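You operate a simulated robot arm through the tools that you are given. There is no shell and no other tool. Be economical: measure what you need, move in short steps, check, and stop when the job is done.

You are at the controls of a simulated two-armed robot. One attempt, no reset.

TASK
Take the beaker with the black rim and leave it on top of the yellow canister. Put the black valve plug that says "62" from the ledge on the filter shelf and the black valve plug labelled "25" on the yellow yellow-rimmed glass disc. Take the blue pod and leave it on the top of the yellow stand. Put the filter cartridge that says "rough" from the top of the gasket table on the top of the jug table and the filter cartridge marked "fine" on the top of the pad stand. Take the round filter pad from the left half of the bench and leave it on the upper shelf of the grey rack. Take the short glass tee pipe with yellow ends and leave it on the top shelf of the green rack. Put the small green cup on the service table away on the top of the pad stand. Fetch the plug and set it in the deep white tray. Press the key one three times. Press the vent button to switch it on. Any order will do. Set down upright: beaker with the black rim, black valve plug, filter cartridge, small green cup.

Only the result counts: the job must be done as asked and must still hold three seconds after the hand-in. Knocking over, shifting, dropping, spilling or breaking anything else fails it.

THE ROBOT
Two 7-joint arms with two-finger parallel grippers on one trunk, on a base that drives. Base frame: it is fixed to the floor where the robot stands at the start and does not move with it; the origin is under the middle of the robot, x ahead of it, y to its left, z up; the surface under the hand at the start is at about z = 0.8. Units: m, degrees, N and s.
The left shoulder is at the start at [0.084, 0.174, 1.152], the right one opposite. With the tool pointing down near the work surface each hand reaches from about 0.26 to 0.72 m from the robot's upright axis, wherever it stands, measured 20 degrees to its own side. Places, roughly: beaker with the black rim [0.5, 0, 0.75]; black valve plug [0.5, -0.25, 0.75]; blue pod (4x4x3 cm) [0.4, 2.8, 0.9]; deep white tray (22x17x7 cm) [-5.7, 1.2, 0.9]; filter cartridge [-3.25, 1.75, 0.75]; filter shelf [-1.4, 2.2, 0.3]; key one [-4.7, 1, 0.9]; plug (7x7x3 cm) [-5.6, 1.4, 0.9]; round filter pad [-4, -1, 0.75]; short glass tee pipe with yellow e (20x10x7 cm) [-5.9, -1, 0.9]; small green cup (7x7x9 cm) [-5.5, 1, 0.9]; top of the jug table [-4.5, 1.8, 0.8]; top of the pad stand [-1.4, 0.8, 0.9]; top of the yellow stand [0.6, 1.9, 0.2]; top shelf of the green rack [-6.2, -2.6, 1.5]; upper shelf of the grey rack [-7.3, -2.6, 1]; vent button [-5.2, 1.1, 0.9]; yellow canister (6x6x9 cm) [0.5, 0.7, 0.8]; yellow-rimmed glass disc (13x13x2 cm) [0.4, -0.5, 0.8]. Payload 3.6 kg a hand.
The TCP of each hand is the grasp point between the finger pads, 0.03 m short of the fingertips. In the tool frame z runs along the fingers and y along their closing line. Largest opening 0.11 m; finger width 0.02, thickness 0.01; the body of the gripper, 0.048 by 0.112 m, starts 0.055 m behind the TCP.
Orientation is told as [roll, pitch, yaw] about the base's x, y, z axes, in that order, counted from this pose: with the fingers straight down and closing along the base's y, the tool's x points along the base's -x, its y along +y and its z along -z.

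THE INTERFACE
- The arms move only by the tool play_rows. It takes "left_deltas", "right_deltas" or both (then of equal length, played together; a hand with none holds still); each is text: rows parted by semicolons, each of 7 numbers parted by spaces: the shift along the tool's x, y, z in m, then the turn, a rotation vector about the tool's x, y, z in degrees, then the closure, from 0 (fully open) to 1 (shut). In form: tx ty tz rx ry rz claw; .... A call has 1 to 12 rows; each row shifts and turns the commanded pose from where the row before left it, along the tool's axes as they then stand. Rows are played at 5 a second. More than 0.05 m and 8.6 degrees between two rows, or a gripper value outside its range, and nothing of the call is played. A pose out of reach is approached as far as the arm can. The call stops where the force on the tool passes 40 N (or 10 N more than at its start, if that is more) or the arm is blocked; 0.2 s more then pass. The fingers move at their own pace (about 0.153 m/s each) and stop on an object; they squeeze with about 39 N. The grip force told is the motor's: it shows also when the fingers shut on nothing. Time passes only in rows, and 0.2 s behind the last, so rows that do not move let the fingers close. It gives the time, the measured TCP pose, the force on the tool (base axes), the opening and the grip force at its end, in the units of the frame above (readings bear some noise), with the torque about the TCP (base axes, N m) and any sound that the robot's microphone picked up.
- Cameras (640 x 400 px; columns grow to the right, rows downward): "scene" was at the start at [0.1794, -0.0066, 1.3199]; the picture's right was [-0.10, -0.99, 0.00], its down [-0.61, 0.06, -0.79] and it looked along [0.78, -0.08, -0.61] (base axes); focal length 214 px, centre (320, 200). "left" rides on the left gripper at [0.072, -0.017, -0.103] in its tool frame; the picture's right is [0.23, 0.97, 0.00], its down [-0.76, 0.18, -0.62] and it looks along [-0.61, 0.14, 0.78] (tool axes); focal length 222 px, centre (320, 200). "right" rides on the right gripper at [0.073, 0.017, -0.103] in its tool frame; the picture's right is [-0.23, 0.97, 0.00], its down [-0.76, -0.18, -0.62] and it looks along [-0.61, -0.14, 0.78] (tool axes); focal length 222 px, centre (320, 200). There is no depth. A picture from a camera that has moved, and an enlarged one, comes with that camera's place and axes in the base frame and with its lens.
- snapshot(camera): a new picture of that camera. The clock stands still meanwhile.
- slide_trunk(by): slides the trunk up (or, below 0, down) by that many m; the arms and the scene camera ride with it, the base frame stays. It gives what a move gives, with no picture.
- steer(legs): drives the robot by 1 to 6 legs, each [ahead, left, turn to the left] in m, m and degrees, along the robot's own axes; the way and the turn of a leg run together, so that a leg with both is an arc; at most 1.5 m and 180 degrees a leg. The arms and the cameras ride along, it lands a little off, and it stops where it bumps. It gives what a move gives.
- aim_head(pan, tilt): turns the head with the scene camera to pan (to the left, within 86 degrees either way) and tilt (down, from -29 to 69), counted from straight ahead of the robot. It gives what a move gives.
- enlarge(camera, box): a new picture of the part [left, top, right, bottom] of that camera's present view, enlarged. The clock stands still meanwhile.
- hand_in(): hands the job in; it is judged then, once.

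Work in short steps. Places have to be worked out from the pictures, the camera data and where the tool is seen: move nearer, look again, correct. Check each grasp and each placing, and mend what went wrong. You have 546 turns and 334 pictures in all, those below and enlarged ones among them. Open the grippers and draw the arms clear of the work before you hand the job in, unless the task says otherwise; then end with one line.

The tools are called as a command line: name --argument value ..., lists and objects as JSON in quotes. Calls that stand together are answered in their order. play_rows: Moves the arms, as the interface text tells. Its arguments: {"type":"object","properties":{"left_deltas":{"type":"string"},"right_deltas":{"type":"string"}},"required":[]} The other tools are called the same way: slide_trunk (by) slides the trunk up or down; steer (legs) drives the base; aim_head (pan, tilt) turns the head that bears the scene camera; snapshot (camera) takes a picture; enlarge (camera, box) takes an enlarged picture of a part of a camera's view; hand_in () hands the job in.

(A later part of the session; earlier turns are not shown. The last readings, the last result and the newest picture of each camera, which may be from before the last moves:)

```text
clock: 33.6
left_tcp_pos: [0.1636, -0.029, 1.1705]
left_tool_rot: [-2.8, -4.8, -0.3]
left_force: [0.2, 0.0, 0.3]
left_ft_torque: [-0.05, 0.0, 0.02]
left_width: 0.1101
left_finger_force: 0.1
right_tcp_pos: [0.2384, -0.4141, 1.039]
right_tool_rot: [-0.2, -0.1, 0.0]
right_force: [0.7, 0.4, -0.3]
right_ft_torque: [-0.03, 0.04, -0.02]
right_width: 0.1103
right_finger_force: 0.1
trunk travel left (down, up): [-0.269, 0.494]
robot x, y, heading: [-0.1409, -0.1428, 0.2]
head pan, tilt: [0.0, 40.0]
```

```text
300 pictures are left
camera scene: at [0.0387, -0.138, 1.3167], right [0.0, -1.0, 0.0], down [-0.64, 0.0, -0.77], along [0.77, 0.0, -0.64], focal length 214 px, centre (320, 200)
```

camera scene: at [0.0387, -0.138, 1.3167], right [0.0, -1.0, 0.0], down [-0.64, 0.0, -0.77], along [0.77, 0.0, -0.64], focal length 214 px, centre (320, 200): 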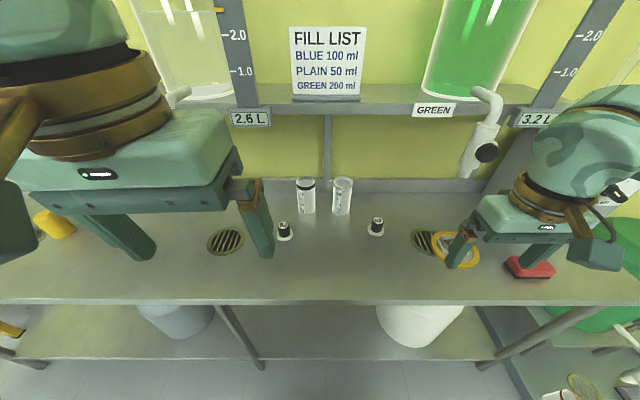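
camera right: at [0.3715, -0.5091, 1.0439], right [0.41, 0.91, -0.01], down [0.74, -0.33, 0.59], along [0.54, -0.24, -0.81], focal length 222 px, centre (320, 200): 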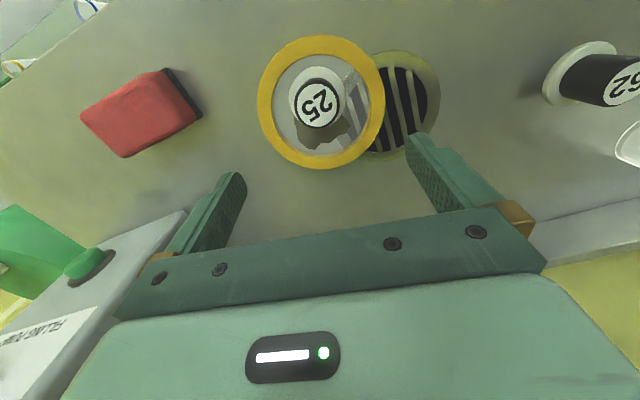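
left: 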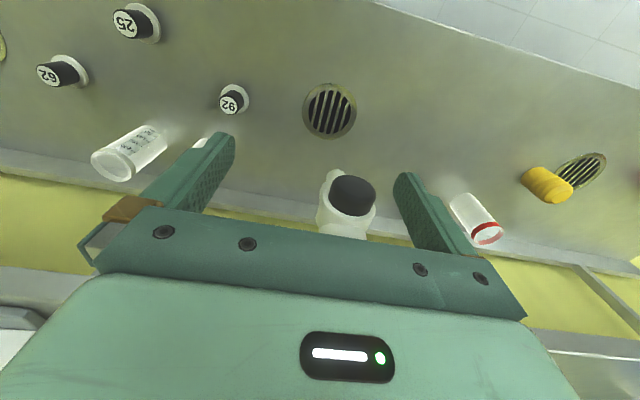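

The tap hangs at about (0.44, -0.47, 1.05), shelf front x≈0.53, z≈1.17. I tilt the right tool 35° forward to reach under it, and approach plug 62.

play_rows --right_deltas "0 0.02 0 0 -7 0 0;0 0.02 0 0 -7 0 0;0 0.02 0 0 -7 0 0;0 0.02 0 0 -7 0 0;0 0.024 0 0 -7 0 0;-0.017 0 0.0455 0 0 0 0;-0.017 0 0.0455 0 0 0 0;-0.017 0 0.0455 0 0 0 0;-0.012 0 0.03 0 0 0 0;0 0 0 0 0 0 0"

snapshot --camera "right"

snapshot --camera "scene"

```text
clock: 35.8
left_tcp_pos: [0.1634, -0.0306, 1.1701]
left_tool_rot: [-2.7, -4.9, -0.4]
left_force: [-0.3, -0.6, 0.3]
left_ft_torque: [0.03, 0.02, -0.06]
left_width: 0.1102
left_finger_force: 0.0
right_tcp_pos: [0.4222, -0.3016, 0.9481]
right_tool_rot: [0.0, -35.2, 0.1]
right_force: [-0.1, 0.6, 0.0]
right_ft_torque: [-0.03, 0.02, 0.01]
right_width: 0.11
right_finger_force: 0.2
right hand out of reach, approached as far as the arm can: row 3, 4, 5
trunk travel left (down, up): [-0.269, 0.494]
robot x, y, heading: [-0.1391, -0.1435, 0.1]
head pan, tilt: [0.0, 40.0]
```

```text
299 pictures are left
camera right: at [0.3034, -0.2849, 0.9915], right [0.19, 0.97, 0.13], down [0.26, -0.18, 0.95], along [0.95, -0.14, -0.29], focal length 222 px, centre (320, 200)
```

right: 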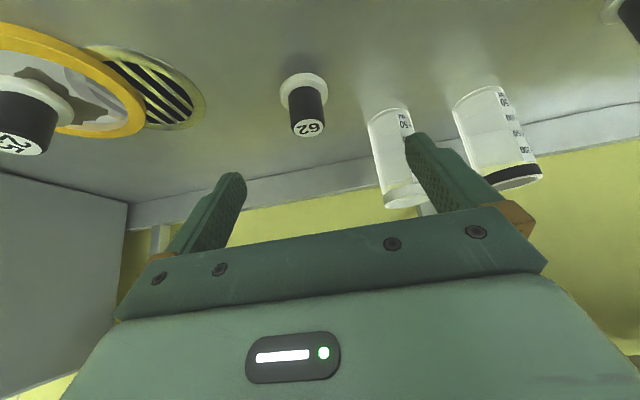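

```text
298 pictures are left
camera scene: at [0.0385, -0.1404, 1.3168], right [0.0, -1.0, 0.0], down [-0.64, 0.0, -0.77], along [0.77, 0.0, -0.64], focal length 214 px, centre (320, 200)
```

scene: 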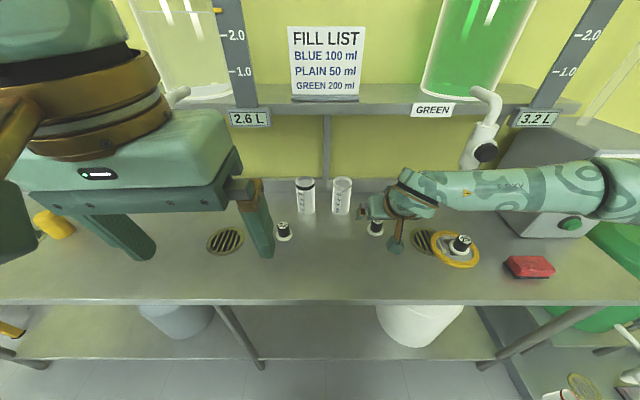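

Plug 62 base at (0.494, -0.314). I advance along the tool axis to straddle it.

play_rows --right_deltas "-0.001 -0.006 0.04 0 0 0 0;-0.001 -0.0065 0.04 0 0 0 0;-0.001 0 0.03 0 0 0 0;0 0 0 0 0 0 0"

snapshot --camera "right"

enlarge --camera "scene" --box '[320, 140, 500, 270]'

```text
clock: 36.8
left_tcp_pos: [0.1638, -0.0306, 1.1709]
left_tool_rot: [-2.6, -4.8, -0.3]
left_force: [-0.4, 0.3, 0.2]
left_ft_torque: [0.02, -0.03, 0.01]
left_width: 0.11
left_finger_force: 0.1
right_tcp_pos: [0.4882, -0.3139, 0.8602]
right_tool_rot: [0.0, -35.2, -0.1]
right_force: [0.2, -0.4, 0.7]
right_ft_torque: [0.01, 0.01, -0.02]
right_width: 0.1101
right_finger_force: 0.2
trunk travel left (down, up): [-0.269, 0.494]
robot x, y, heading: [-0.136, -0.1442, -0.0]
head pan, tilt: [0.0, 40.0]
```

```text
297 pictures are left
camera right: at [0.3689, -0.2968, 0.9041], right [0.19, 0.97, 0.13], down [0.26, -0.18, 0.95], along [0.95, -0.14, -0.29], focal length 222 px, centre (320, 200)
```

right: 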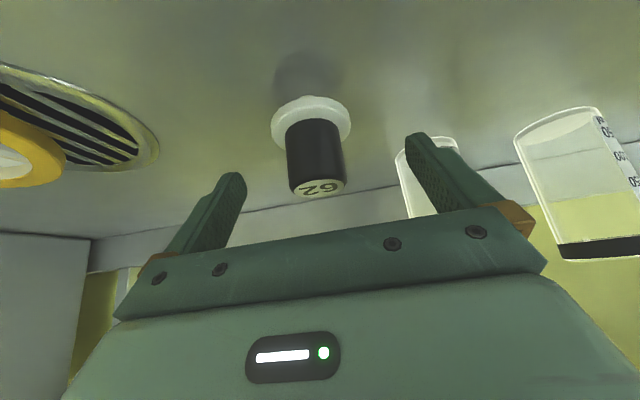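

```text
3.08 times, centred on (410, 205) of scene
camera zoom: at [0.0384, -0.1404, 1.3168], right [0.0, -1.0, 0.0], down [-0.64, 0.0, -0.77], along [0.77, 0.0, -0.64], focal length 660 px, centre (43, 185)
```

zoom: 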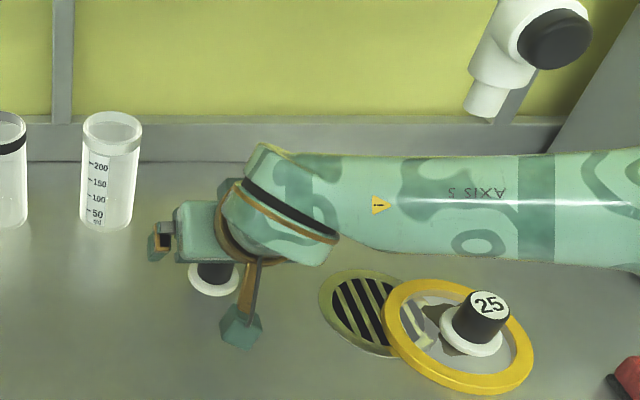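

Well lined up; advance 1.2 cm and close.

play_rows --right_deltas "-0.003 0 0.012 0 0 0 0;0 0 0 0 0 0 0.4;0 0 0 0 0 0 1;0 0 0 0 0 0 1;0 0 0 0 0 0 1"

snapshot --camera "right"

```text
clock: 38.0
left_tcp_pos: [0.1641, -0.0306, 1.1715]
left_tool_rot: [-2.8, -4.7, -0.5]
left_force: [-0.2, 1.6, 0.5]
left_ft_torque: [0.04, 0.05, 0.0]
left_width: 0.1102
left_finger_force: 0.1
right_tcp_pos: [0.4971, -0.3134, 0.8522]
right_tool_rot: [0.0, -35.1, -0.1]
right_force: [-0.5, -0.5, 1.5]
right_ft_torque: [-0.04, 0.0, 0.04]
right_width: 0.0321
right_finger_force: 39.2
trunk travel left (down, up): [-0.269, 0.494]
robot x, y, heading: [-0.1404, -0.1451, 0.3]
head pan, tilt: [0.0, 40.0]
```

```text
295 pictures are left
camera right: at [0.3786, -0.2967, 0.8962], right [0.19, 0.97, 0.13], down [0.26, -0.18, 0.95], along [0.95, -0.14, -0.29], focal length 222 px, centre (320, 200)
```

right: 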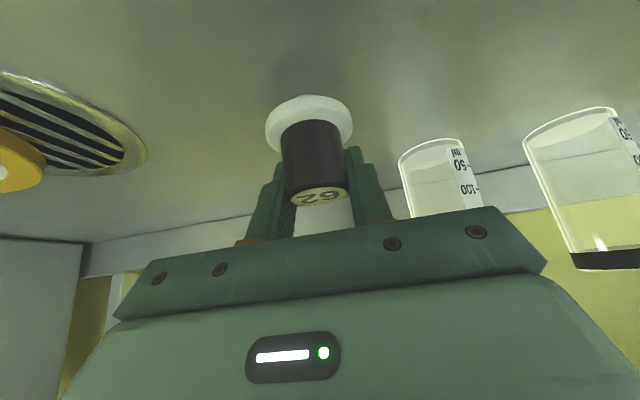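

Gripped. Lift 3 cm, draw back toward the robot, then up, clear of the tap.

play_rows --right_deltas "-0.017 0 -0.025 0 0 0 1;0.033 0 -0.023 0 0 0 1;0.033 0 -0.023 0 0 0 1;0.033 0 -0.023 0 0 0 1;0.033 0 -0.023 0 0 0 1;-0.01 0 -0.04 0 0 0 1;-0.01 0 -0.04 0 0 0 1;0 0 0 0 0 0 1"

snapshot --camera "scene"

```text
clock: 39.8
left_tcp_pos: [0.1651, -0.0308, 1.1697]
left_tool_rot: [-2.8, -4.7, -0.4]
left_force: [0.6, -0.1, 0.1]
left_ft_torque: [-0.01, 0.01, 0.01]
left_width: 0.1099
left_finger_force: 0.1
right_tcp_pos: [0.3054, -0.3142, 0.9602]
right_tool_rot: [-0.1, -35.2, -0.2]
right_force: [0.4, 0.3, -0.3]
right_ft_torque: [0.0, 0.01, 0.03]
right_width: 0.0319
right_finger_force: 39.0
trunk travel left (down, up): [-0.269, 0.494]
robot x, y, heading: [-0.141, -0.1405, 0.1]
head pan, tilt: [0.0, 40.0]
```

```text
294 pictures are left
camera scene: at [0.0392, -0.1405, 1.3165], right [0.0, -1.0, 0.0], down [-0.64, 0.0, -0.77], along [0.77, 0.0, -0.64], focal length 214 px, centre (320, 200)
```

scene: 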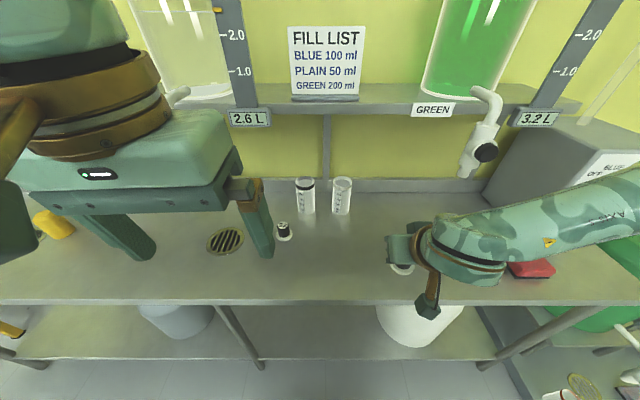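

Plug 62 held. Next the left hand takes the black-rim beaker at about (0.59, -0.09); I back up 8 cm so the forearm stays clear of the left tap, and tilt the left tool.

steer --legs '[[-0.08, 0, 0]]'

play_rows --left_deltas "0 0 0 -2.7 0 0 0;0 -0.01 0.02 0 -7 0 0;0 -0.01 0.02 0 -7 0 0;0 -0.01 0.02 0 -7 0 0;0 -0.01 0.02 0 -7 0 0;0 -0.01 0.02 0 -6 0 0;0 -0.01 0.02 0 -6 0 0;0 0 0 0 0 0 0"

```text
clock: 40.9
left_tcp_pos: [0.0806, -0.0314, 1.1706]
left_tool_rot: [-2.6, -4.9, -0.4]
left_force: [-0.8, 0.7, 0.6]
left_ft_torque: [0.0, -0.01, 0.03]
left_width: 0.1098
left_finger_force: 0.1
right_tcp_pos: [0.223, -0.3142, 0.9609]
right_tool_rot: [-0.2, -35.1, -0.1]
right_force: [0.1, -0.4, 0.2]
right_ft_torque: [-0.02, -0.04, 0.03]
right_width: 0.032
right_finger_force: 39.1
trunk travel left (down, up): [-0.269, 0.494]
robot x, y, heading: [-0.2237, -0.1426, 0.0]
head pan, tilt: [0.0, 40.0]
```

```text
clock: 42.2
left_tcp_pos: [0.1147, -0.0796, 1.0918]
left_tool_rot: [-0.2, -35.6, -0.2]
left_force: [4.1, 0.0, -0.6]
left_ft_torque: [-0.02, 0.06, 0.03]
left_width: 0.11
left_finger_force: 0.1
left hand out of reach, approached as far as the arm can: row 6
right_tcp_pos: [0.2245, -0.3144, 0.9601]
right_tool_rot: [-0.1, -35.1, -0.1]
right_force: [0.7, 0.0, -0.3]
right_ft_torque: [0.01, 0.03, -0.01]
right_width: 0.032
right_finger_force: 38.9
trunk travel left (down, up): [-0.269, 0.494]
robot x, y, heading: [-0.2191, -0.1411, -0.1]
head pan, tilt: [0.0, 40.0]
stopped in row 6 (left hand): the force on the tool passed its limit at 87 N (the readings are from after the stop); the commanded pose is now the measured one
```

Hand jammed near the robot's own body; I move it forward, then look.

play_rows --left_deltas "-0.033 0 0.023 0 0 0 0;-0.033 0 0.023 0 0 0 0;-0.033 0 0.023 0 0 0 0;-0.033 0 0.023 0 0 0 0;-0.033 0 0.023 0 0 0 0;0 0 0 0 0 0 0"

snapshot --camera "scene"

snapshot --camera "left"

```text
clock: 43.6
left_tcp_pos: [0.3153, -0.0787, 1.095]
left_tool_rot: [-0.1, -35.8, -0.1]
left_force: [-0.3, -1.1, -0.2]
left_ft_torque: [-0.02, 0.02, 0.0]
left_width: 0.1099
left_finger_force: 0.1
right_tcp_pos: [0.2236, -0.3145, 0.96]
right_tool_rot: [0.0, -35.1, -0.2]
right_force: [0.4, 0.5, -0.1]
right_ft_torque: [-0.02, 0.02, 0.0]
right_width: 0.0321
right_finger_force: 38.9
trunk travel left (down, up): [-0.269, 0.494]
robot x, y, heading: [-0.2195, -0.1413, 0.1]
head pan, tilt: [0.0, 40.0]
```

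```text
293 pictures are left
camera scene: at [-0.0426, -0.1404, 1.3168], right [0.0, -1.0, 0.0], down [-0.64, 0.0, -0.77], along [0.77, 0.0, -0.64], focal length 214 px, centre (320, 200)
```

scene: 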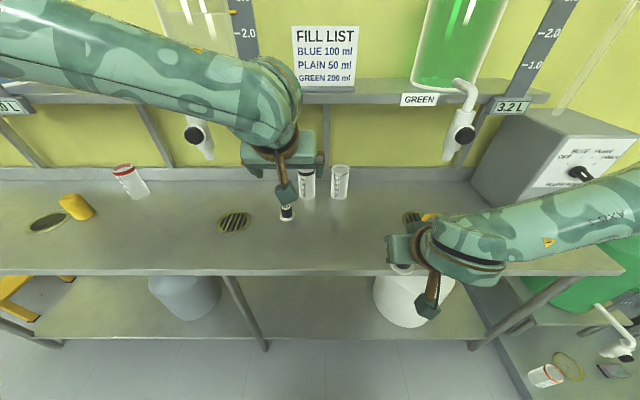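

```text
292 pictures are left
camera left: at [0.1954, -0.0969, 1.1373], right [-0.18, 0.97, -0.14], down [0.26, 0.18, 0.95], along [0.95, 0.14, -0.28], focal length 222 px, centre (320, 200)
```

left: 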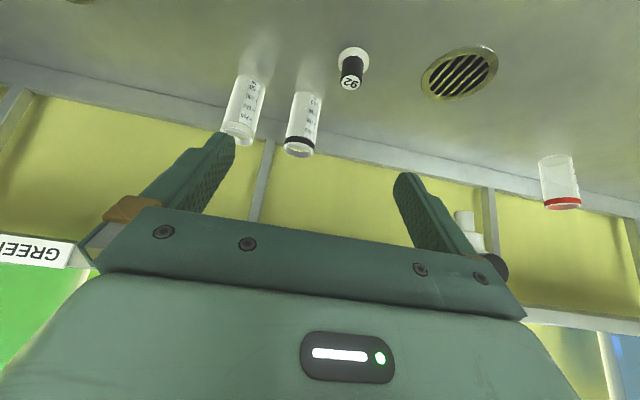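

Beaker confirmed at (0.589, -0.095). I tilt to 45° and approach along the tool axis with the fingers partly closed.

play_rows --left_deltas "0 -0.003 0 0 -4.6 0 0.2;0 -0.003 0 0 -4.6 0 0.2;0 -0.003 0.045 0 0 0 0.2;0 -0.003 0.045 0 0 0 0.2;0 -0.003 0.045 0 0 0 0.2;0 0 0.045 0 0 0 0.2;0 0 0.045 0 0 0 0.2;0 0 0 0 0 0 0.2"

snapshot --camera "scene"

snapshot --camera "left"

```text
clock: 45.4
left_tcp_pos: [0.4753, -0.0936, 0.9363]
left_tool_rot: [-0.3, -44.9, -0.1]
left_force: [0.0, 0.7, -0.1]
left_ft_torque: [0.03, 0.02, -0.02]
left_width: 0.088
left_finger_force: 0.0
right_tcp_pos: [0.2243, -0.3149, 0.9599]
right_tool_rot: [-0.1, -35.1, -0.2]
right_force: [-1.0, 0.7, -0.1]
right_ft_torque: [0.01, 0.03, 0.0]
right_width: 0.0318
right_finger_force: 39.3
trunk travel left (down, up): [-0.269, 0.494]
robot x, y, heading: [-0.2139, -0.1428, -0.0]
head pan, tilt: [0.0, 40.0]
```

```text
291 pictures are left
camera scene: at [-0.0424, -0.1403, 1.3168], right [0.0, -1.0, 0.0], down [-0.64, 0.0, -0.77], along [0.77, 0.0, -0.64], focal length 214 px, centre (320, 200)
```

scene: 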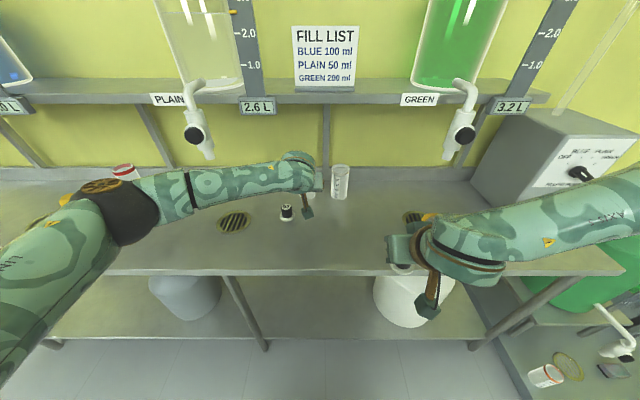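

```text
290 pictures are left
camera left: at [0.3491, -0.1116, 0.9588], right [-0.16, 0.97, -0.16], down [0.1, 0.18, 0.98], along [0.98, 0.14, -0.13], focal length 222 px, centre (320, 200)
```

left: 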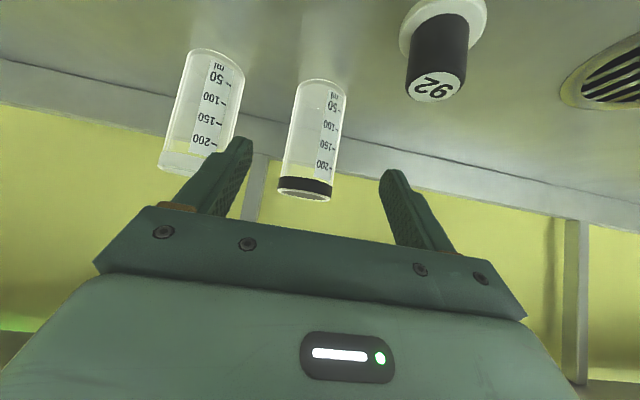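

Beaker axis ≈(0.587, -0.098). Move in to straddle it.

play_rows --left_deltas "-0.008 -0.004 0.03 0 0 0 0.15;-0.008 0 0.032 0 0 0 0.15;-0.007 0 0.032 0 0 0 0.15;0 0 0 0 0 0 0.15"

snapshot --camera "left"

enlarge --camera "scene" --box '[180, 120, 380, 245]'

```text
clock: 46.4
left_tcp_pos: [0.5495, -0.0969, 0.8833]
left_tool_rot: [-0.4, -44.8, 0.0]
left_force: [0.6, -0.1, -0.3]
left_ft_torque: [0.02, -0.01, -0.04]
left_width: 0.0934
left_finger_force: 0.1
left hand out of reach, approached as far as the arm can: row 3
right_tcp_pos: [0.2252, -0.3145, 0.9607]
right_tool_rot: [-0.2, -35.1, -0.1]
right_force: [-0.3, 0.0, -0.9]
right_ft_torque: [-0.01, 0.01, 0.01]
right_width: 0.0318
right_finger_force: 39.0
trunk travel left (down, up): [-0.269, 0.494]
robot x, y, heading: [-0.2188, -0.1454, 0.2]
head pan, tilt: [0.0, 40.0]
```

```text
289 pictures are left
camera left: at [0.4252, -0.1144, 0.9065], right [-0.16, 0.97, -0.16], down [0.1, 0.18, 0.98], along [0.98, 0.14, -0.13], focal length 222 px, centre (320, 200)
```

left: 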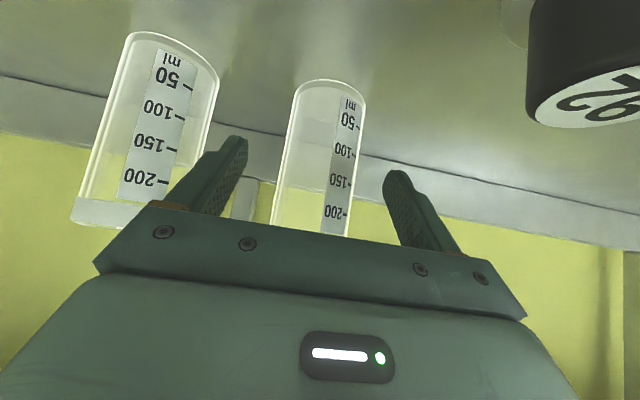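

```text
3.20 times, centred on (280, 182) of scene
camera zoom: at [-0.0419, -0.1399, 1.3167], right [0.0, -1.0, 0.0], down [-0.64, 0.0, -0.77], along [0.77, 0.0, -0.64], focal length 686 px, centre (448, 256)
```

zoom: 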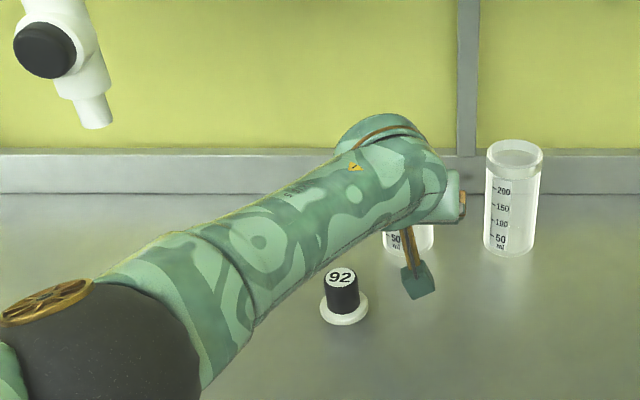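

At the arm's limit; drive the base 4 cm forward.

steer --legs '[[0.035, 0, 0]]'

snapshot --camera "left"

```text
clock: 47.3
left_tcp_pos: [0.5873, -0.0973, 0.8817]
left_tool_rot: [-0.2, -44.8, -0.1]
left_force: [0.4, -0.6, -0.6]
left_ft_torque: [0.02, -0.04, 0.0]
left_width: 0.0936
left_finger_force: 0.1
right_tcp_pos: [0.2614, -0.3144, 0.9584]
right_tool_rot: [-0.1, -35.0, -0.1]
right_force: [1.5, -0.2, -0.4]
right_ft_torque: [0.01, 0.02, -0.01]
right_width: 0.0321
right_finger_force: 39.5
trunk travel left (down, up): [-0.269, 0.494]
robot x, y, heading: [-0.1816, -0.1422, -0.2]
head pan, tilt: [0.0, 40.0]
```

```text
287 pictures are left
camera left: at [0.4621, -0.1148, 0.9054], right [-0.16, 0.97, -0.16], down [0.1, 0.18, 0.98], along [0.98, 0.14, -0.13], focal length 222 px, centre (320, 200)
```

left: 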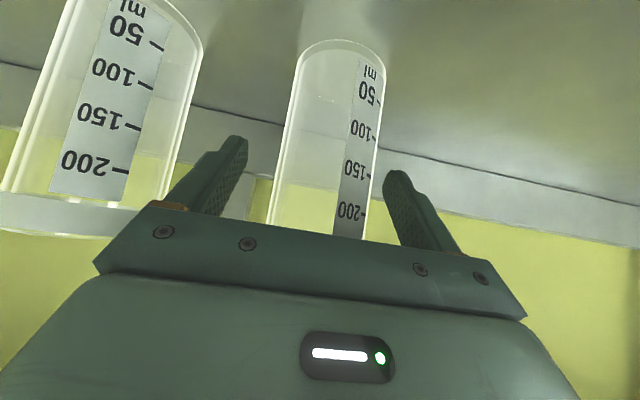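

The beaker is between the fingers; close.

play_rows --left_deltas "0 0 0.006 0 0 0 0.3;0 0 0 0 0 0 0.4;0 0 0 0 0 0 0.6;0 0 0 0 0 0 1;0 0 0 0 0 0 1"

snapshot --camera "left"

```text
clock: 48.5
left_tcp_pos: [0.5858, -0.0958, 0.8788]
left_tool_rot: [-0.2, -44.9, -0.1]
left_force: [-0.3, 2.0, 0.3]
left_ft_torque: [0.1, 0.02, 0.03]
left_width: 0.0585
left_finger_force: 39.0
left hand out of reach, approached as far as the arm can: row 1
right_tcp_pos: [0.2602, -0.3143, 0.9598]
right_tool_rot: [-0.1, -35.1, 0.0]
right_force: [0.5, 0.9, 0.0]
right_ft_torque: [-0.01, 0.03, 0.02]
right_width: 0.0321
right_finger_force: 38.7
trunk travel left (down, up): [-0.269, 0.494]
robot x, y, heading: [-0.182, -0.1433, 0.2]
head pan, tilt: [0.0, 40.0]
```

```text
286 pictures are left
camera left: at [0.4603, -0.1127, 0.9021], right [-0.16, 0.97, -0.16], down [0.1, 0.18, 0.98], along [0.98, 0.14, -0.13], focal length 222 px, centre (320, 200)
```

left: 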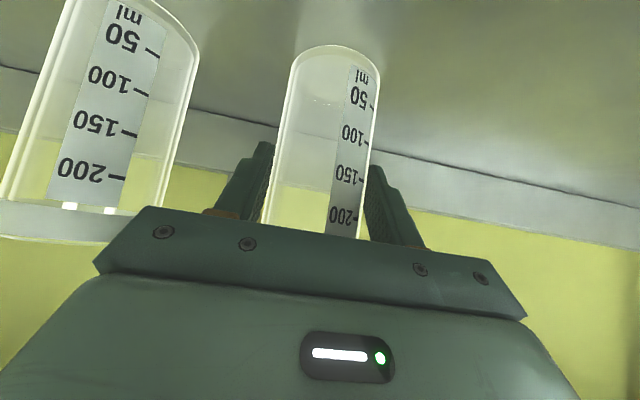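

Gripped. Lift 8 cm straight up, then draw back over the bench edge.

play_rows --left_deltas "-0.028 0 -0.028 0 0 0 1;-0.028 0 -0.028 0 0 0 1;0.03 0 -0.03 0 0 0 1;0.03 0 -0.03 0 0 0 1;0.03 0 -0.03 0 0 0 1;0.03 0 -0.03 0 0 0 1;0.03 0 -0.03 0 0 0 1;0 0 0 0 0 0 1"

snapshot --camera "left"

snapshot --camera "scene"

```text
clock: 50.3
left_tcp_pos: [0.3765, -0.0859, 0.9635]
left_tool_rot: [1.2, -45.8, -0.5]
left_force: [0.4, 0.2, -1.2]
left_ft_torque: [-0.01, 0.01, 0.01]
left_width: 0.0585
left_finger_force: 39.1
right_tcp_pos: [0.2606, -0.3133, 0.96]
right_tool_rot: [0.0, -35.1, -0.1]
right_force: [0.8, 0.4, -0.5]
right_ft_torque: [-0.02, -0.03, 0.04]
right_width: 0.0321
right_finger_force: 38.5
trunk travel left (down, up): [-0.269, 0.494]
robot x, y, heading: [-0.1889, -0.1386, -0.1]
head pan, tilt: [0.0, 40.0]
```

```text
285 pictures are left
camera left: at [0.2519, -0.1049, 0.9838], right [-0.17, 0.97, -0.15], down [0.08, 0.16, 0.98], along [0.98, 0.15, -0.11], focal length 222 px, centre (320, 200)
```

left: 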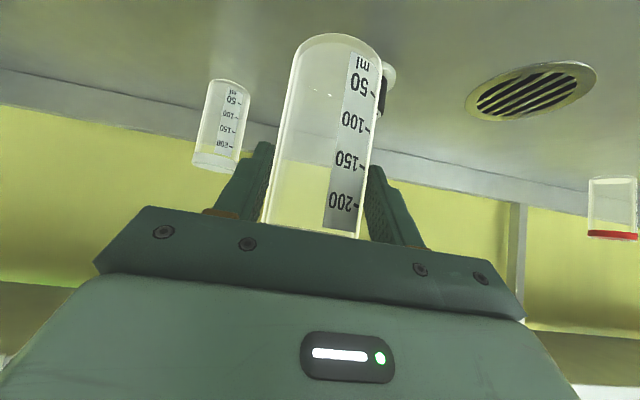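

```text
284 pictures are left
camera scene: at [-0.006, -0.1404, 1.3165], right [0.0, -1.0, 0.0], down [-0.64, 0.0, -0.77], along [0.77, 0.0, -0.64], focal length 214 px, centre (320, 200)
```

scene: 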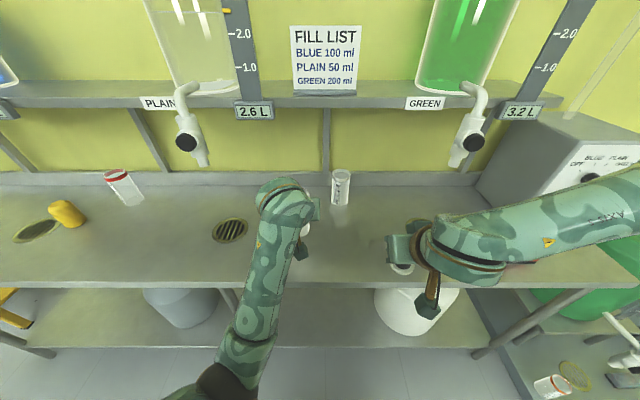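

Beaker held, nothing disturbed. Drive 0.55 m left toward the canister.

steer --legs '[[0, 0.55, 0]]'

snapshot --camera "scene"

snapshot --camera "left"

```text
clock: 53.4
left_tcp_pos: [0.3766, 0.4587, 0.9601]
left_tool_rot: [1.4, -45.4, -0.9]
left_force: [-0.4, 0.6, -0.8]
left_ft_torque: [0.0, 0.01, 0.0]
left_width: 0.0585
left_finger_force: 38.5
right_tcp_pos: [0.2599, 0.233, 0.96]
right_tool_rot: [-0.3, -35.1, -0.1]
right_force: [0.4, -0.2, -0.3]
right_ft_torque: [-0.03, 0.0, 0.02]
right_width: 0.0319
right_finger_force: 39.0
trunk travel left (down, up): [-0.269, 0.494]
robot x, y, heading: [-0.1821, 0.3997, -0.1]
head pan, tilt: [0.0, 40.0]
```

```text
283 pictures are left
camera scene: at [-0.0059, 0.4067, 1.3167], right [0.0, -1.0, 0.0], down [-0.64, 0.0, -0.77], along [0.77, 0.0, -0.64], focal length 214 px, centre (320, 200)
```

scene: 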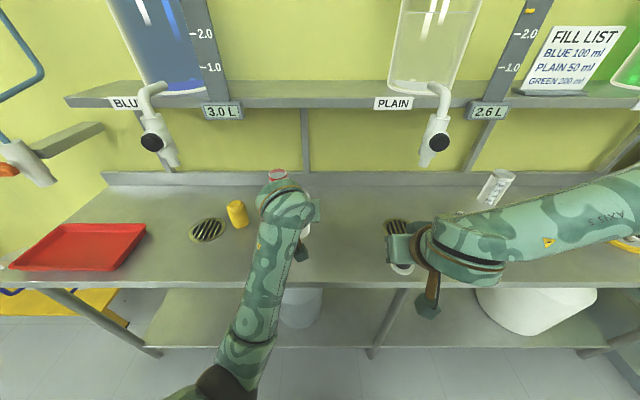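

```text
282 pictures are left
camera left: at [0.2512, 0.4415, 0.9808], right [-0.16, 0.98, -0.15], down [0.09, 0.16, 0.98], along [0.98, 0.15, -0.11], focal length 222 px, centre (320, 200)
```

left: 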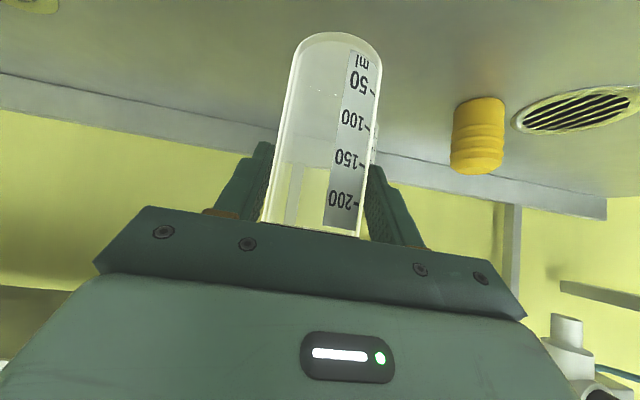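

Canister ≈(0.48, 0.662), top z≈0.89; the BLUE tap at y≈0.76 is close by. I raise the beaker and align the base so the hand approaches straight along x.

play_rows --left_deltas "-0.02 0 -0.02 1.4 0 0 1;-0.025 0 -0.025 0 0.4 0 1;0 0 0 0 0 0 1"

steer --legs '[[0, 0.202, 0]]'

snapshot --camera "scene"

snapshot --camera "left"

```text
clock: 54.2
left_tcp_pos: [0.3795, 0.4741, 1.0185]
left_tool_rot: [2.7, -45.1, -1.5]
left_force: [0.0, 0.3, -1.1]
left_ft_torque: [-0.01, -0.01, -0.01]
left_width: 0.0589
left_finger_force: 38.8
right_tcp_pos: [0.2612, 0.2316, 0.9601]
right_tool_rot: [-0.2, -35.2, -0.1]
right_force: [0.5, 0.3, -1.2]
right_ft_torque: [0.0, -0.01, -0.07]
right_width: 0.0323
right_finger_force: 39.2
trunk travel left (down, up): [-0.269, 0.494]
robot x, y, heading: [-0.1862, 0.4071, -0.0]
head pan, tilt: [0.0, 40.0]
```

```text
clock: 55.8
left_tcp_pos: [0.3797, 0.6741, 1.0218]
left_tool_rot: [2.3, -45.4, -1.3]
left_force: [-0.1, 0.9, -0.9]
left_ft_torque: [-0.03, -0.01, -0.05]
left_width: 0.0587
left_finger_force: 38.8
right_tcp_pos: [0.2613, 0.4327, 0.9601]
right_tool_rot: [-0.2, -35.1, -0.1]
right_force: [0.0, 1.1, 0.9]
right_ft_torque: [-0.03, 0.02, 0.0]
right_width: 0.0322
right_finger_force: 38.9
trunk travel left (down, up): [-0.269, 0.494]
robot x, y, heading: [-0.1826, 0.6014, -0.1]
head pan, tilt: [0.0, 40.0]
```

```text
281 pictures are left
camera scene: at [-0.0057, 0.6068, 1.3167], right [0.0, -1.0, 0.0], down [-0.64, 0.0, -0.77], along [0.77, 0.0, -0.64], focal length 214 px, centre (320, 200)
```

scene: 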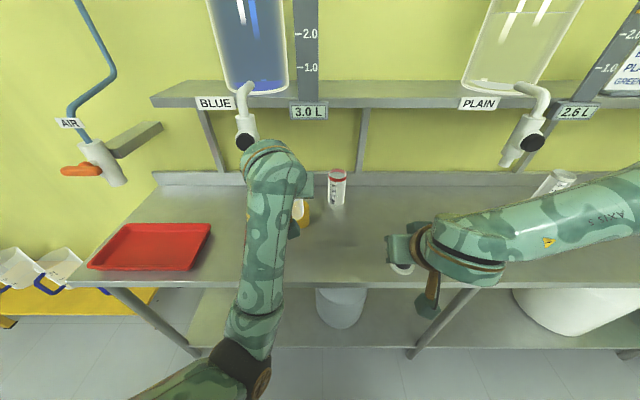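

```text
280 pictures are left
camera left: at [0.255, 0.6542, 1.0424], right [-0.17, 0.98, -0.13], down [0.09, 0.15, 0.98], along [0.98, 0.15, -0.11], focal length 222 px, centre (320, 200)
```

left: 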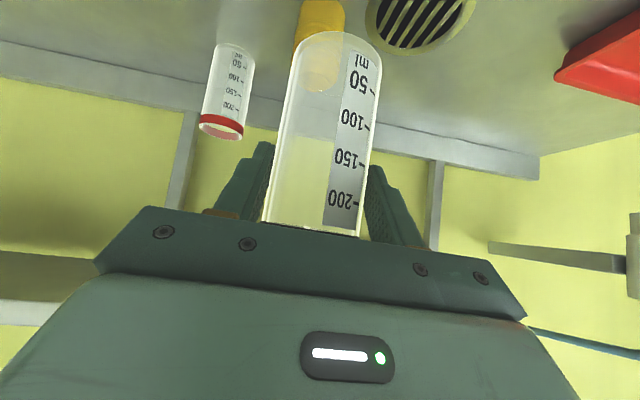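

The BLUE tap is too near a straight approach; I shift right and yaw the robot 25° left so the wrist stays on the tap's free side.

steer --legs '[[0, -0.27, 0], [0, 0, 25]]'

aim_head --pan 10 --tilt 40

snapshot --camera "scene"

snapshot --camera "left"

```text
clock: 59.0
left_tcp_pos: [0.2976, 0.6379, 1.0216]
left_tool_rot: [2.8, -45.4, 23.5]
left_force: [0.9, -0.5, -0.7]
left_ft_torque: [-0.01, 0.01, 0.01]
left_width: 0.0585
left_finger_force: 39.4
right_tcp_pos: [0.2921, 0.3662, 0.9602]
right_tool_rot: [-0.2, -35.1, 24.8]
right_force: [-0.2, 0.2, -0.7]
right_ft_torque: [0.01, 0.01, 0.02]
right_width: 0.0325
right_finger_force: 39.1
trunk travel left (down, up): [-0.269, 0.494]
robot x, y, heading: [-0.1828, 0.3338, 24.7]
head pan, tilt: [0.0, 40.0]
```

```text
clock: 59.7
left_tcp_pos: [0.2978, 0.6368, 1.0211]
left_tool_rot: [2.9, -45.5, 23.5]
left_force: [-0.9, 0.2, -0.9]
left_ft_torque: [0.0, 0.01, 0.0]
left_width: 0.0585
left_finger_force: 38.6
right_tcp_pos: [0.2921, 0.3662, 0.96]
right_tool_rot: [-0.1, -35.2, 24.7]
right_force: [-0.6, -0.2, 0.1]
right_ft_torque: [0.0, 0.0, 0.0]
right_width: 0.0324
right_finger_force: 39.2
trunk travel left (down, up): [-0.269, 0.494]
robot x, y, heading: [-0.1833, 0.3358, 24.9]
head pan, tilt: [10.0, 40.0]
```

```text
279 pictures are left
camera scene: at [-0.0297, 0.424, 1.3166], right [0.57, -0.82, 0.0], down [-0.53, -0.37, -0.77], along [0.63, 0.44, -0.64], focal length 214 px, centre (320, 200)
```

scene: 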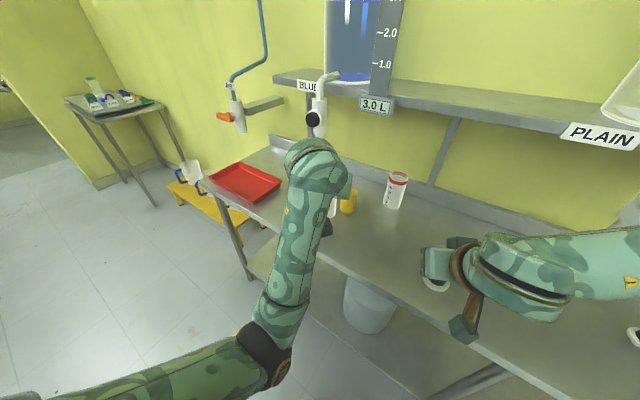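

```text
278 pictures are left
camera left: at [0.1924, 0.5667, 1.0416], right [-0.57, 0.81, -0.13], down [0.02, 0.17, 0.99], along [0.82, 0.56, -0.11], focal length 222 px, centre (320, 200)
```

left: 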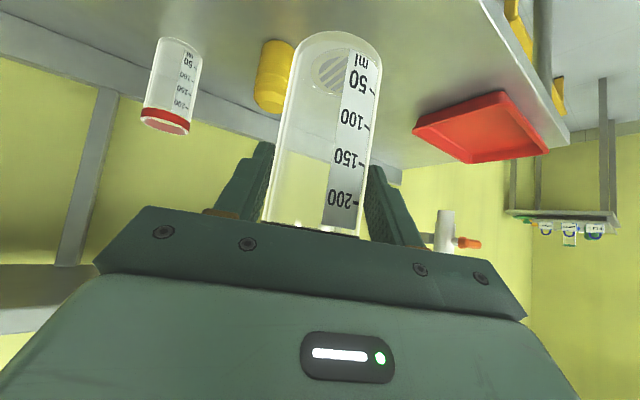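

Drive a little ahead/right so the canister lies straight ahead of the hand.

steer --legs '[[0.04, -0.054, 0]]'

play_rows --left_deltas "0 0 0 1.5 0 0 1;-0.021 0 0.021 1 0 0 1;-0.021 0 0.021 0 0 0 1;0 0 0 0 0 0 1"

snapshot --camera "scene"

snapshot --camera "left"

```text
clock: 60.7
left_tcp_pos: [0.3588, 0.6045, 1.02]
left_tool_rot: [2.9, -45.4, 23.4]
left_force: [0.6, 0.5, -0.8]
left_ft_torque: [0.02, 0.04, 0.01]
left_width: 0.0587
left_finger_force: 38.8
right_tcp_pos: [0.3527, 0.3342, 0.959]
right_tool_rot: [0.1, -35.0, 24.7]
right_force: [-0.7, -0.8, -0.7]
right_ft_torque: [0.01, 0.03, 0.01]
right_width: 0.0323
right_finger_force: 38.8
trunk travel left (down, up): [-0.269, 0.494]
robot x, y, heading: [-0.1262, 0.3014, 25.0]
head pan, tilt: [10.0, 40.0]
```

```text
clock: 61.7
left_tcp_pos: [0.4124, 0.6289, 1.0206]
left_tool_rot: [0.3, -45.4, 23.5]
left_force: [-0.2, -0.4, -1.2]
left_ft_torque: [-0.02, -0.02, -0.02]
left_width: 0.0584
left_finger_force: 39.4
right_tcp_pos: [0.3508, 0.334, 0.9593]
right_tool_rot: [-0.1, -35.1, 24.8]
right_force: [-0.6, -0.5, -0.3]
right_ft_torque: [-0.01, 0.0, 0.0]
right_width: 0.0326
right_finger_force: 38.8
trunk travel left (down, up): [-0.269, 0.494]
robot x, y, heading: [-0.1233, 0.2994, 24.9]
head pan, tilt: [10.0, 40.0]
```

```text
277 pictures are left
camera scene: at [0.0296, 0.3915, 1.3167], right [0.57, -0.82, 0.0], down [-0.53, -0.37, -0.77], along [0.63, 0.44, -0.64], focal length 214 px, centre (320, 200)
```

scene: 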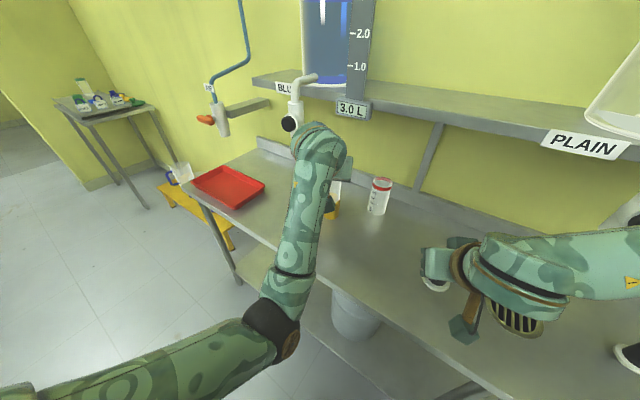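

```text
276 pictures are left
camera left: at [0.3042, 0.562, 1.0426], right [-0.54, 0.83, -0.16], down [0.01, 0.2, 0.98], along [0.84, 0.53, -0.12], focal length 222 px, centre (320, 200)
```

left: 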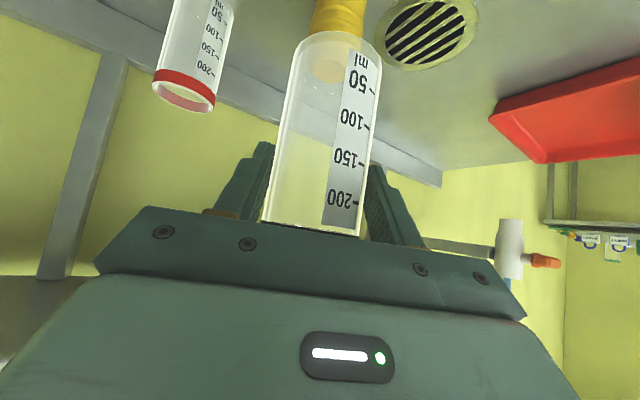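

Canister top at (0.487, 0.659) — straight ahead by 8 cm. Advance.

play_rows --left_deltas "-0.0196 -0.001 0.0196 0 0 0 1;-0.0196 0 0.0196 0 0 0 1;-0.0196 0 0.0196 0 0 0 1;0 0 0 0 0 0 1"

enlarge --camera "scene" --box '[240, 70, 440, 270]'

snapshot --camera "left"

snapshot --camera "right"

```text
clock: 62.7
left_tcp_pos: [0.4888, 0.6613, 1.022]
left_tool_rot: [0.4, -45.5, 23.5]
left_force: [-0.1, 0.3, -0.5]
left_ft_torque: [0.01, 0.05, 0.01]
left_width: 0.0587
left_finger_force: 38.9
right_tcp_pos: [0.3513, 0.3337, 0.9601]
right_tool_rot: [-0.2, -35.1, 24.8]
right_force: [-0.6, 0.0, -0.5]
right_ft_torque: [0.02, -0.02, 0.02]
right_width: 0.0325
right_finger_force: 38.8
trunk travel left (down, up): [-0.269, 0.494]
robot x, y, heading: [-0.1247, 0.301, 24.9]
head pan, tilt: [10.0, 40.0]
```

```text
2.00 times, centred on (340, 170) of scene
camera zoom: at [0.0295, 0.3914, 1.3167], right [0.57, -0.82, 0.0], down [-0.53, -0.37, -0.77], along [0.63, 0.44, -0.64], focal length 429 px, centre (280, 260)
```

zoom: 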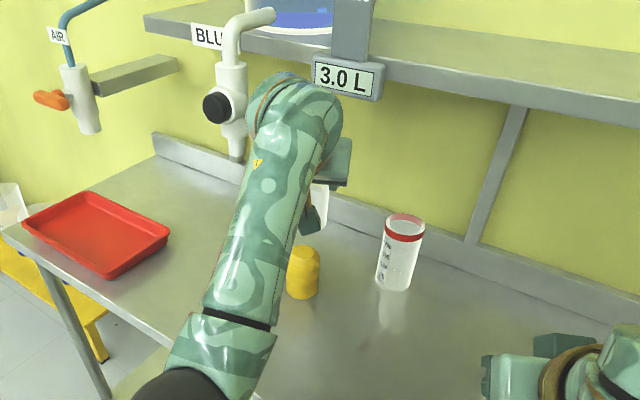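

```text
274 pictures are left
camera left: at [0.3802, 0.595, 1.0434], right [-0.54, 0.83, -0.16], down [0.01, 0.19, 0.98], along [0.84, 0.53, -0.11], focal length 222 px, centre (320, 200)
```

left: 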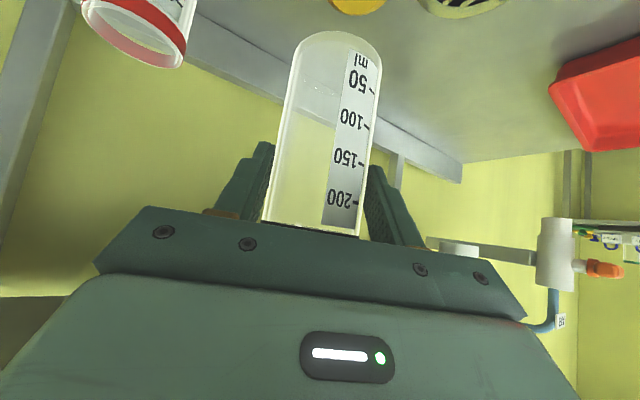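

```text
273 pictures are left
camera right: at [0.2357, 0.299, 1.0032], right [-0.24, 0.96, 0.13], down [0.31, -0.05, 0.95], along [0.92, 0.27, -0.29], focal length 222 px, centre (320, 200)
```

right: 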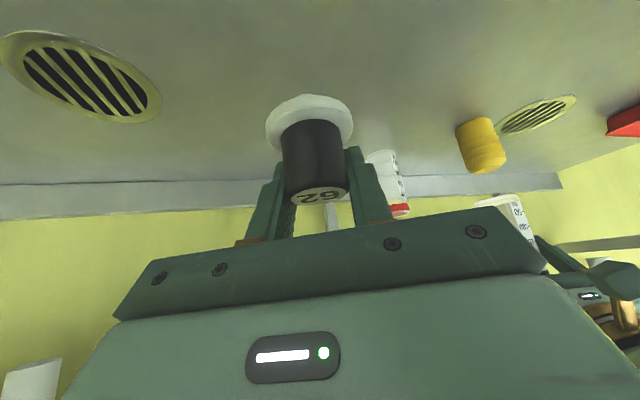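

Let me use the right wrist camera for a side view of beaker over canister.

enlarge --camera "right" --box '[400, 80, 600, 260]'

```text
2.22 times, centred on (500, 170) of right
camera zoom: at [0.2357, 0.299, 1.0032], right [-0.24, 0.96, 0.13], down [0.31, -0.05, 0.95], along [0.92, 0.27, -0.29], focal length 494 px, centre (-80, 267)
```

zoom: 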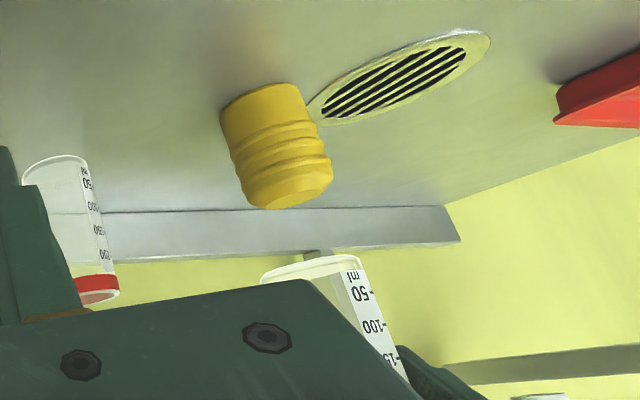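

Azimuths agree well. Lower the beaker: first 4.5 cm, then look.

play_rows --left_deltas "0.0106 0.001 0.0106 0 0 0 1;0.0106 0 0.0106 0 0 0 1;0.0088 0 0.0088 0 0 0 1;0 0 0 0 0 0 1"

enlarge --camera "right" --box '[400, 80, 600, 260]'

enlarge --camera "scene" --box '[260, 120, 420, 240]'

```text
clock: 63.7
left_tcp_pos: [0.4892, 0.6623, 0.9781]
left_tool_rot: [0.4, -45.4, 23.5]
left_force: [0.0, 0.1, -1.0]
left_ft_torque: [0.0, 0.02, 0.04]
left_width: 0.0586
left_finger_force: 38.7
right_tcp_pos: [0.3515, 0.3331, 0.9607]
right_tool_rot: [-0.1, -35.1, 24.7]
right_force: [-0.1, -0.2, -0.1]
right_ft_torque: [0.02, 0.02, 0.02]
right_width: 0.0322
right_finger_force: 39.0
trunk travel left (down, up): [-0.269, 0.494]
robot x, y, heading: [-0.1208, 0.2997, 25.0]
head pan, tilt: [10.0, 40.0]
```

```text
2.22 times, centred on (500, 170) of right
camera zoom: at [0.2359, 0.2991, 1.0032], right [-0.24, 0.96, 0.13], down [0.31, -0.05, 0.95], along [0.92, 0.27, -0.29], focal length 494 px, centre (-80, 267)
```

zoom: 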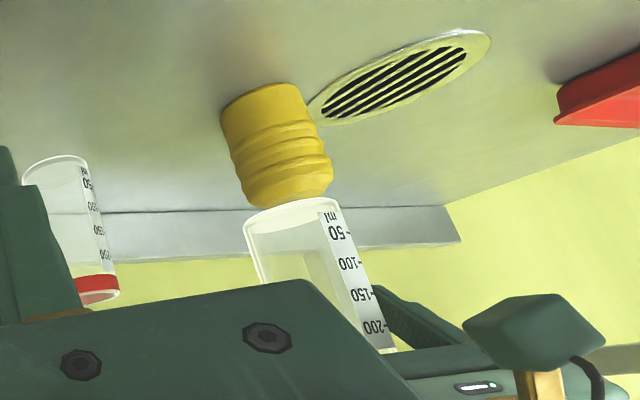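

```text
3.33 times, centred on (340, 180) of scene
camera zoom: at [0.0298, 0.3915, 1.3167], right [0.57, -0.82, 0.0], down [-0.53, -0.37, -0.77], along [0.63, 0.44, -0.64], focal length 715 px, centre (253, 267)
```

zoom: 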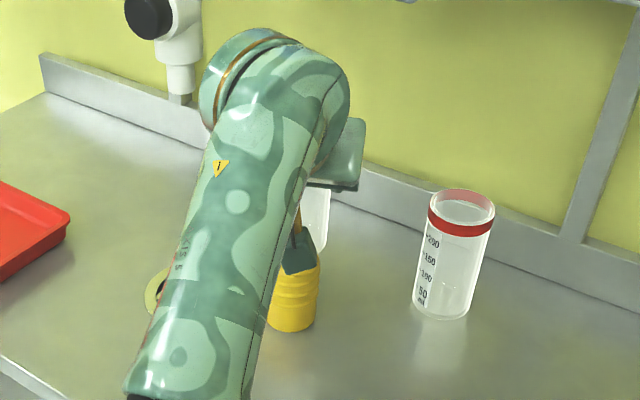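

Aligned in both views. Lower in small steps to contact.

play_rows --left_deltas "0.0035 0 0.0035 0 0 0 1;0.002 0 0.002 0 0 0 1;0.002 0 0.002 0 0 0 1;0 0 0 0 0 0 1"

```text
clock: 64.7
left_tcp_pos: [0.4864, 0.6621, 0.9711]
left_tool_rot: [0.3, -45.7, 23.5]
left_force: [-1.8, 0.7, 13.9]
left_ft_torque: [0.1, 0.1, -0.05]
left_width: 0.0586
left_finger_force: 38.8
right_tcp_pos: [0.3485, 0.3338, 0.9609]
right_tool_rot: [-0.1, -35.2, 24.8]
right_force: [0.6, 0.5, 0.8]
right_ft_torque: [0.01, -0.02, 0.02]
right_width: 0.0325
right_finger_force: 39.0
trunk travel left (down, up): [-0.269, 0.494]
robot x, y, heading: [-0.1236, 0.3034, 24.9]
head pan, tilt: [10.0, 40.0]
```

Contact (14 N). Ease slightly and open slowly.

play_rows --left_deltas "-0.0005 0 -0.0005 0 0 0 1;0 0 0 0 0 0 0.45;0 0 0 0 0 0 0.35;0 0 0 0 0 0 0.2;0 0 0 0 0 0 0.1;0 0 0 0 0 0 0.1"

enlarge --camera "right" --box '[400, 80, 600, 260]'

snapshot --camera "left"

```text
clock: 66.1
left_tcp_pos: [0.4883, 0.6624, 0.9704]
left_tool_rot: [0.5, -45.5, 23.5]
left_force: [-0.8, -0.2, -0.8]
left_ft_torque: [-0.01, 0.02, -0.03]
left_width: 0.0992
left_finger_force: 0.0
right_tcp_pos: [0.3497, 0.3329, 0.9599]
right_tool_rot: [0.0, -35.1, 24.8]
right_force: [1.0, 0.7, -0.1]
right_ft_torque: [0.0, 0.02, 0.01]
right_width: 0.0323
right_finger_force: 38.9
trunk travel left (down, up): [-0.269, 0.494]
robot x, y, heading: [-0.1276, 0.3018, 25.1]
head pan, tilt: [10.0, 40.0]
```

```text
2.22 times, centred on (500, 170) of right
camera zoom: at [0.2359, 0.2991, 1.0032], right [-0.24, 0.96, 0.13], down [0.31, -0.05, 0.95], along [0.92, 0.27, -0.29], focal length 494 px, centre (-80, 267)
```

zoom: 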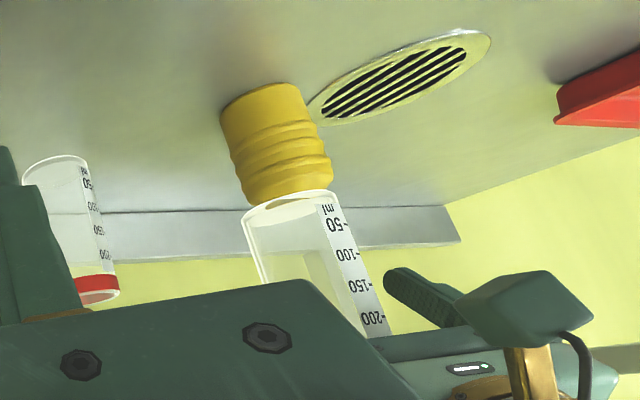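

```text
268 pictures are left
camera left: at [0.3801, 0.5959, 0.991], right [-0.54, 0.83, -0.16], down [0.01, 0.19, 0.98], along [0.84, 0.53, -0.12], focal length 222 px, centre (320, 200)
```

left: 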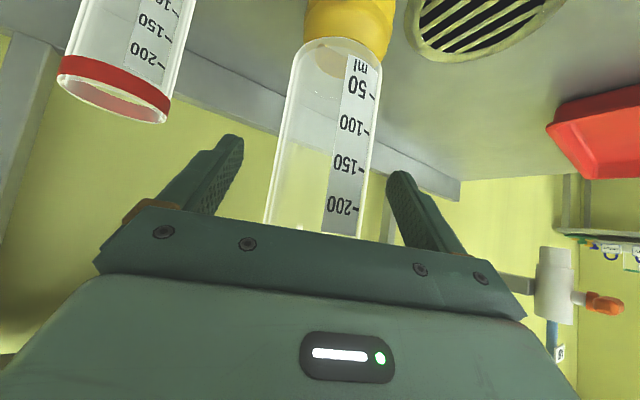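

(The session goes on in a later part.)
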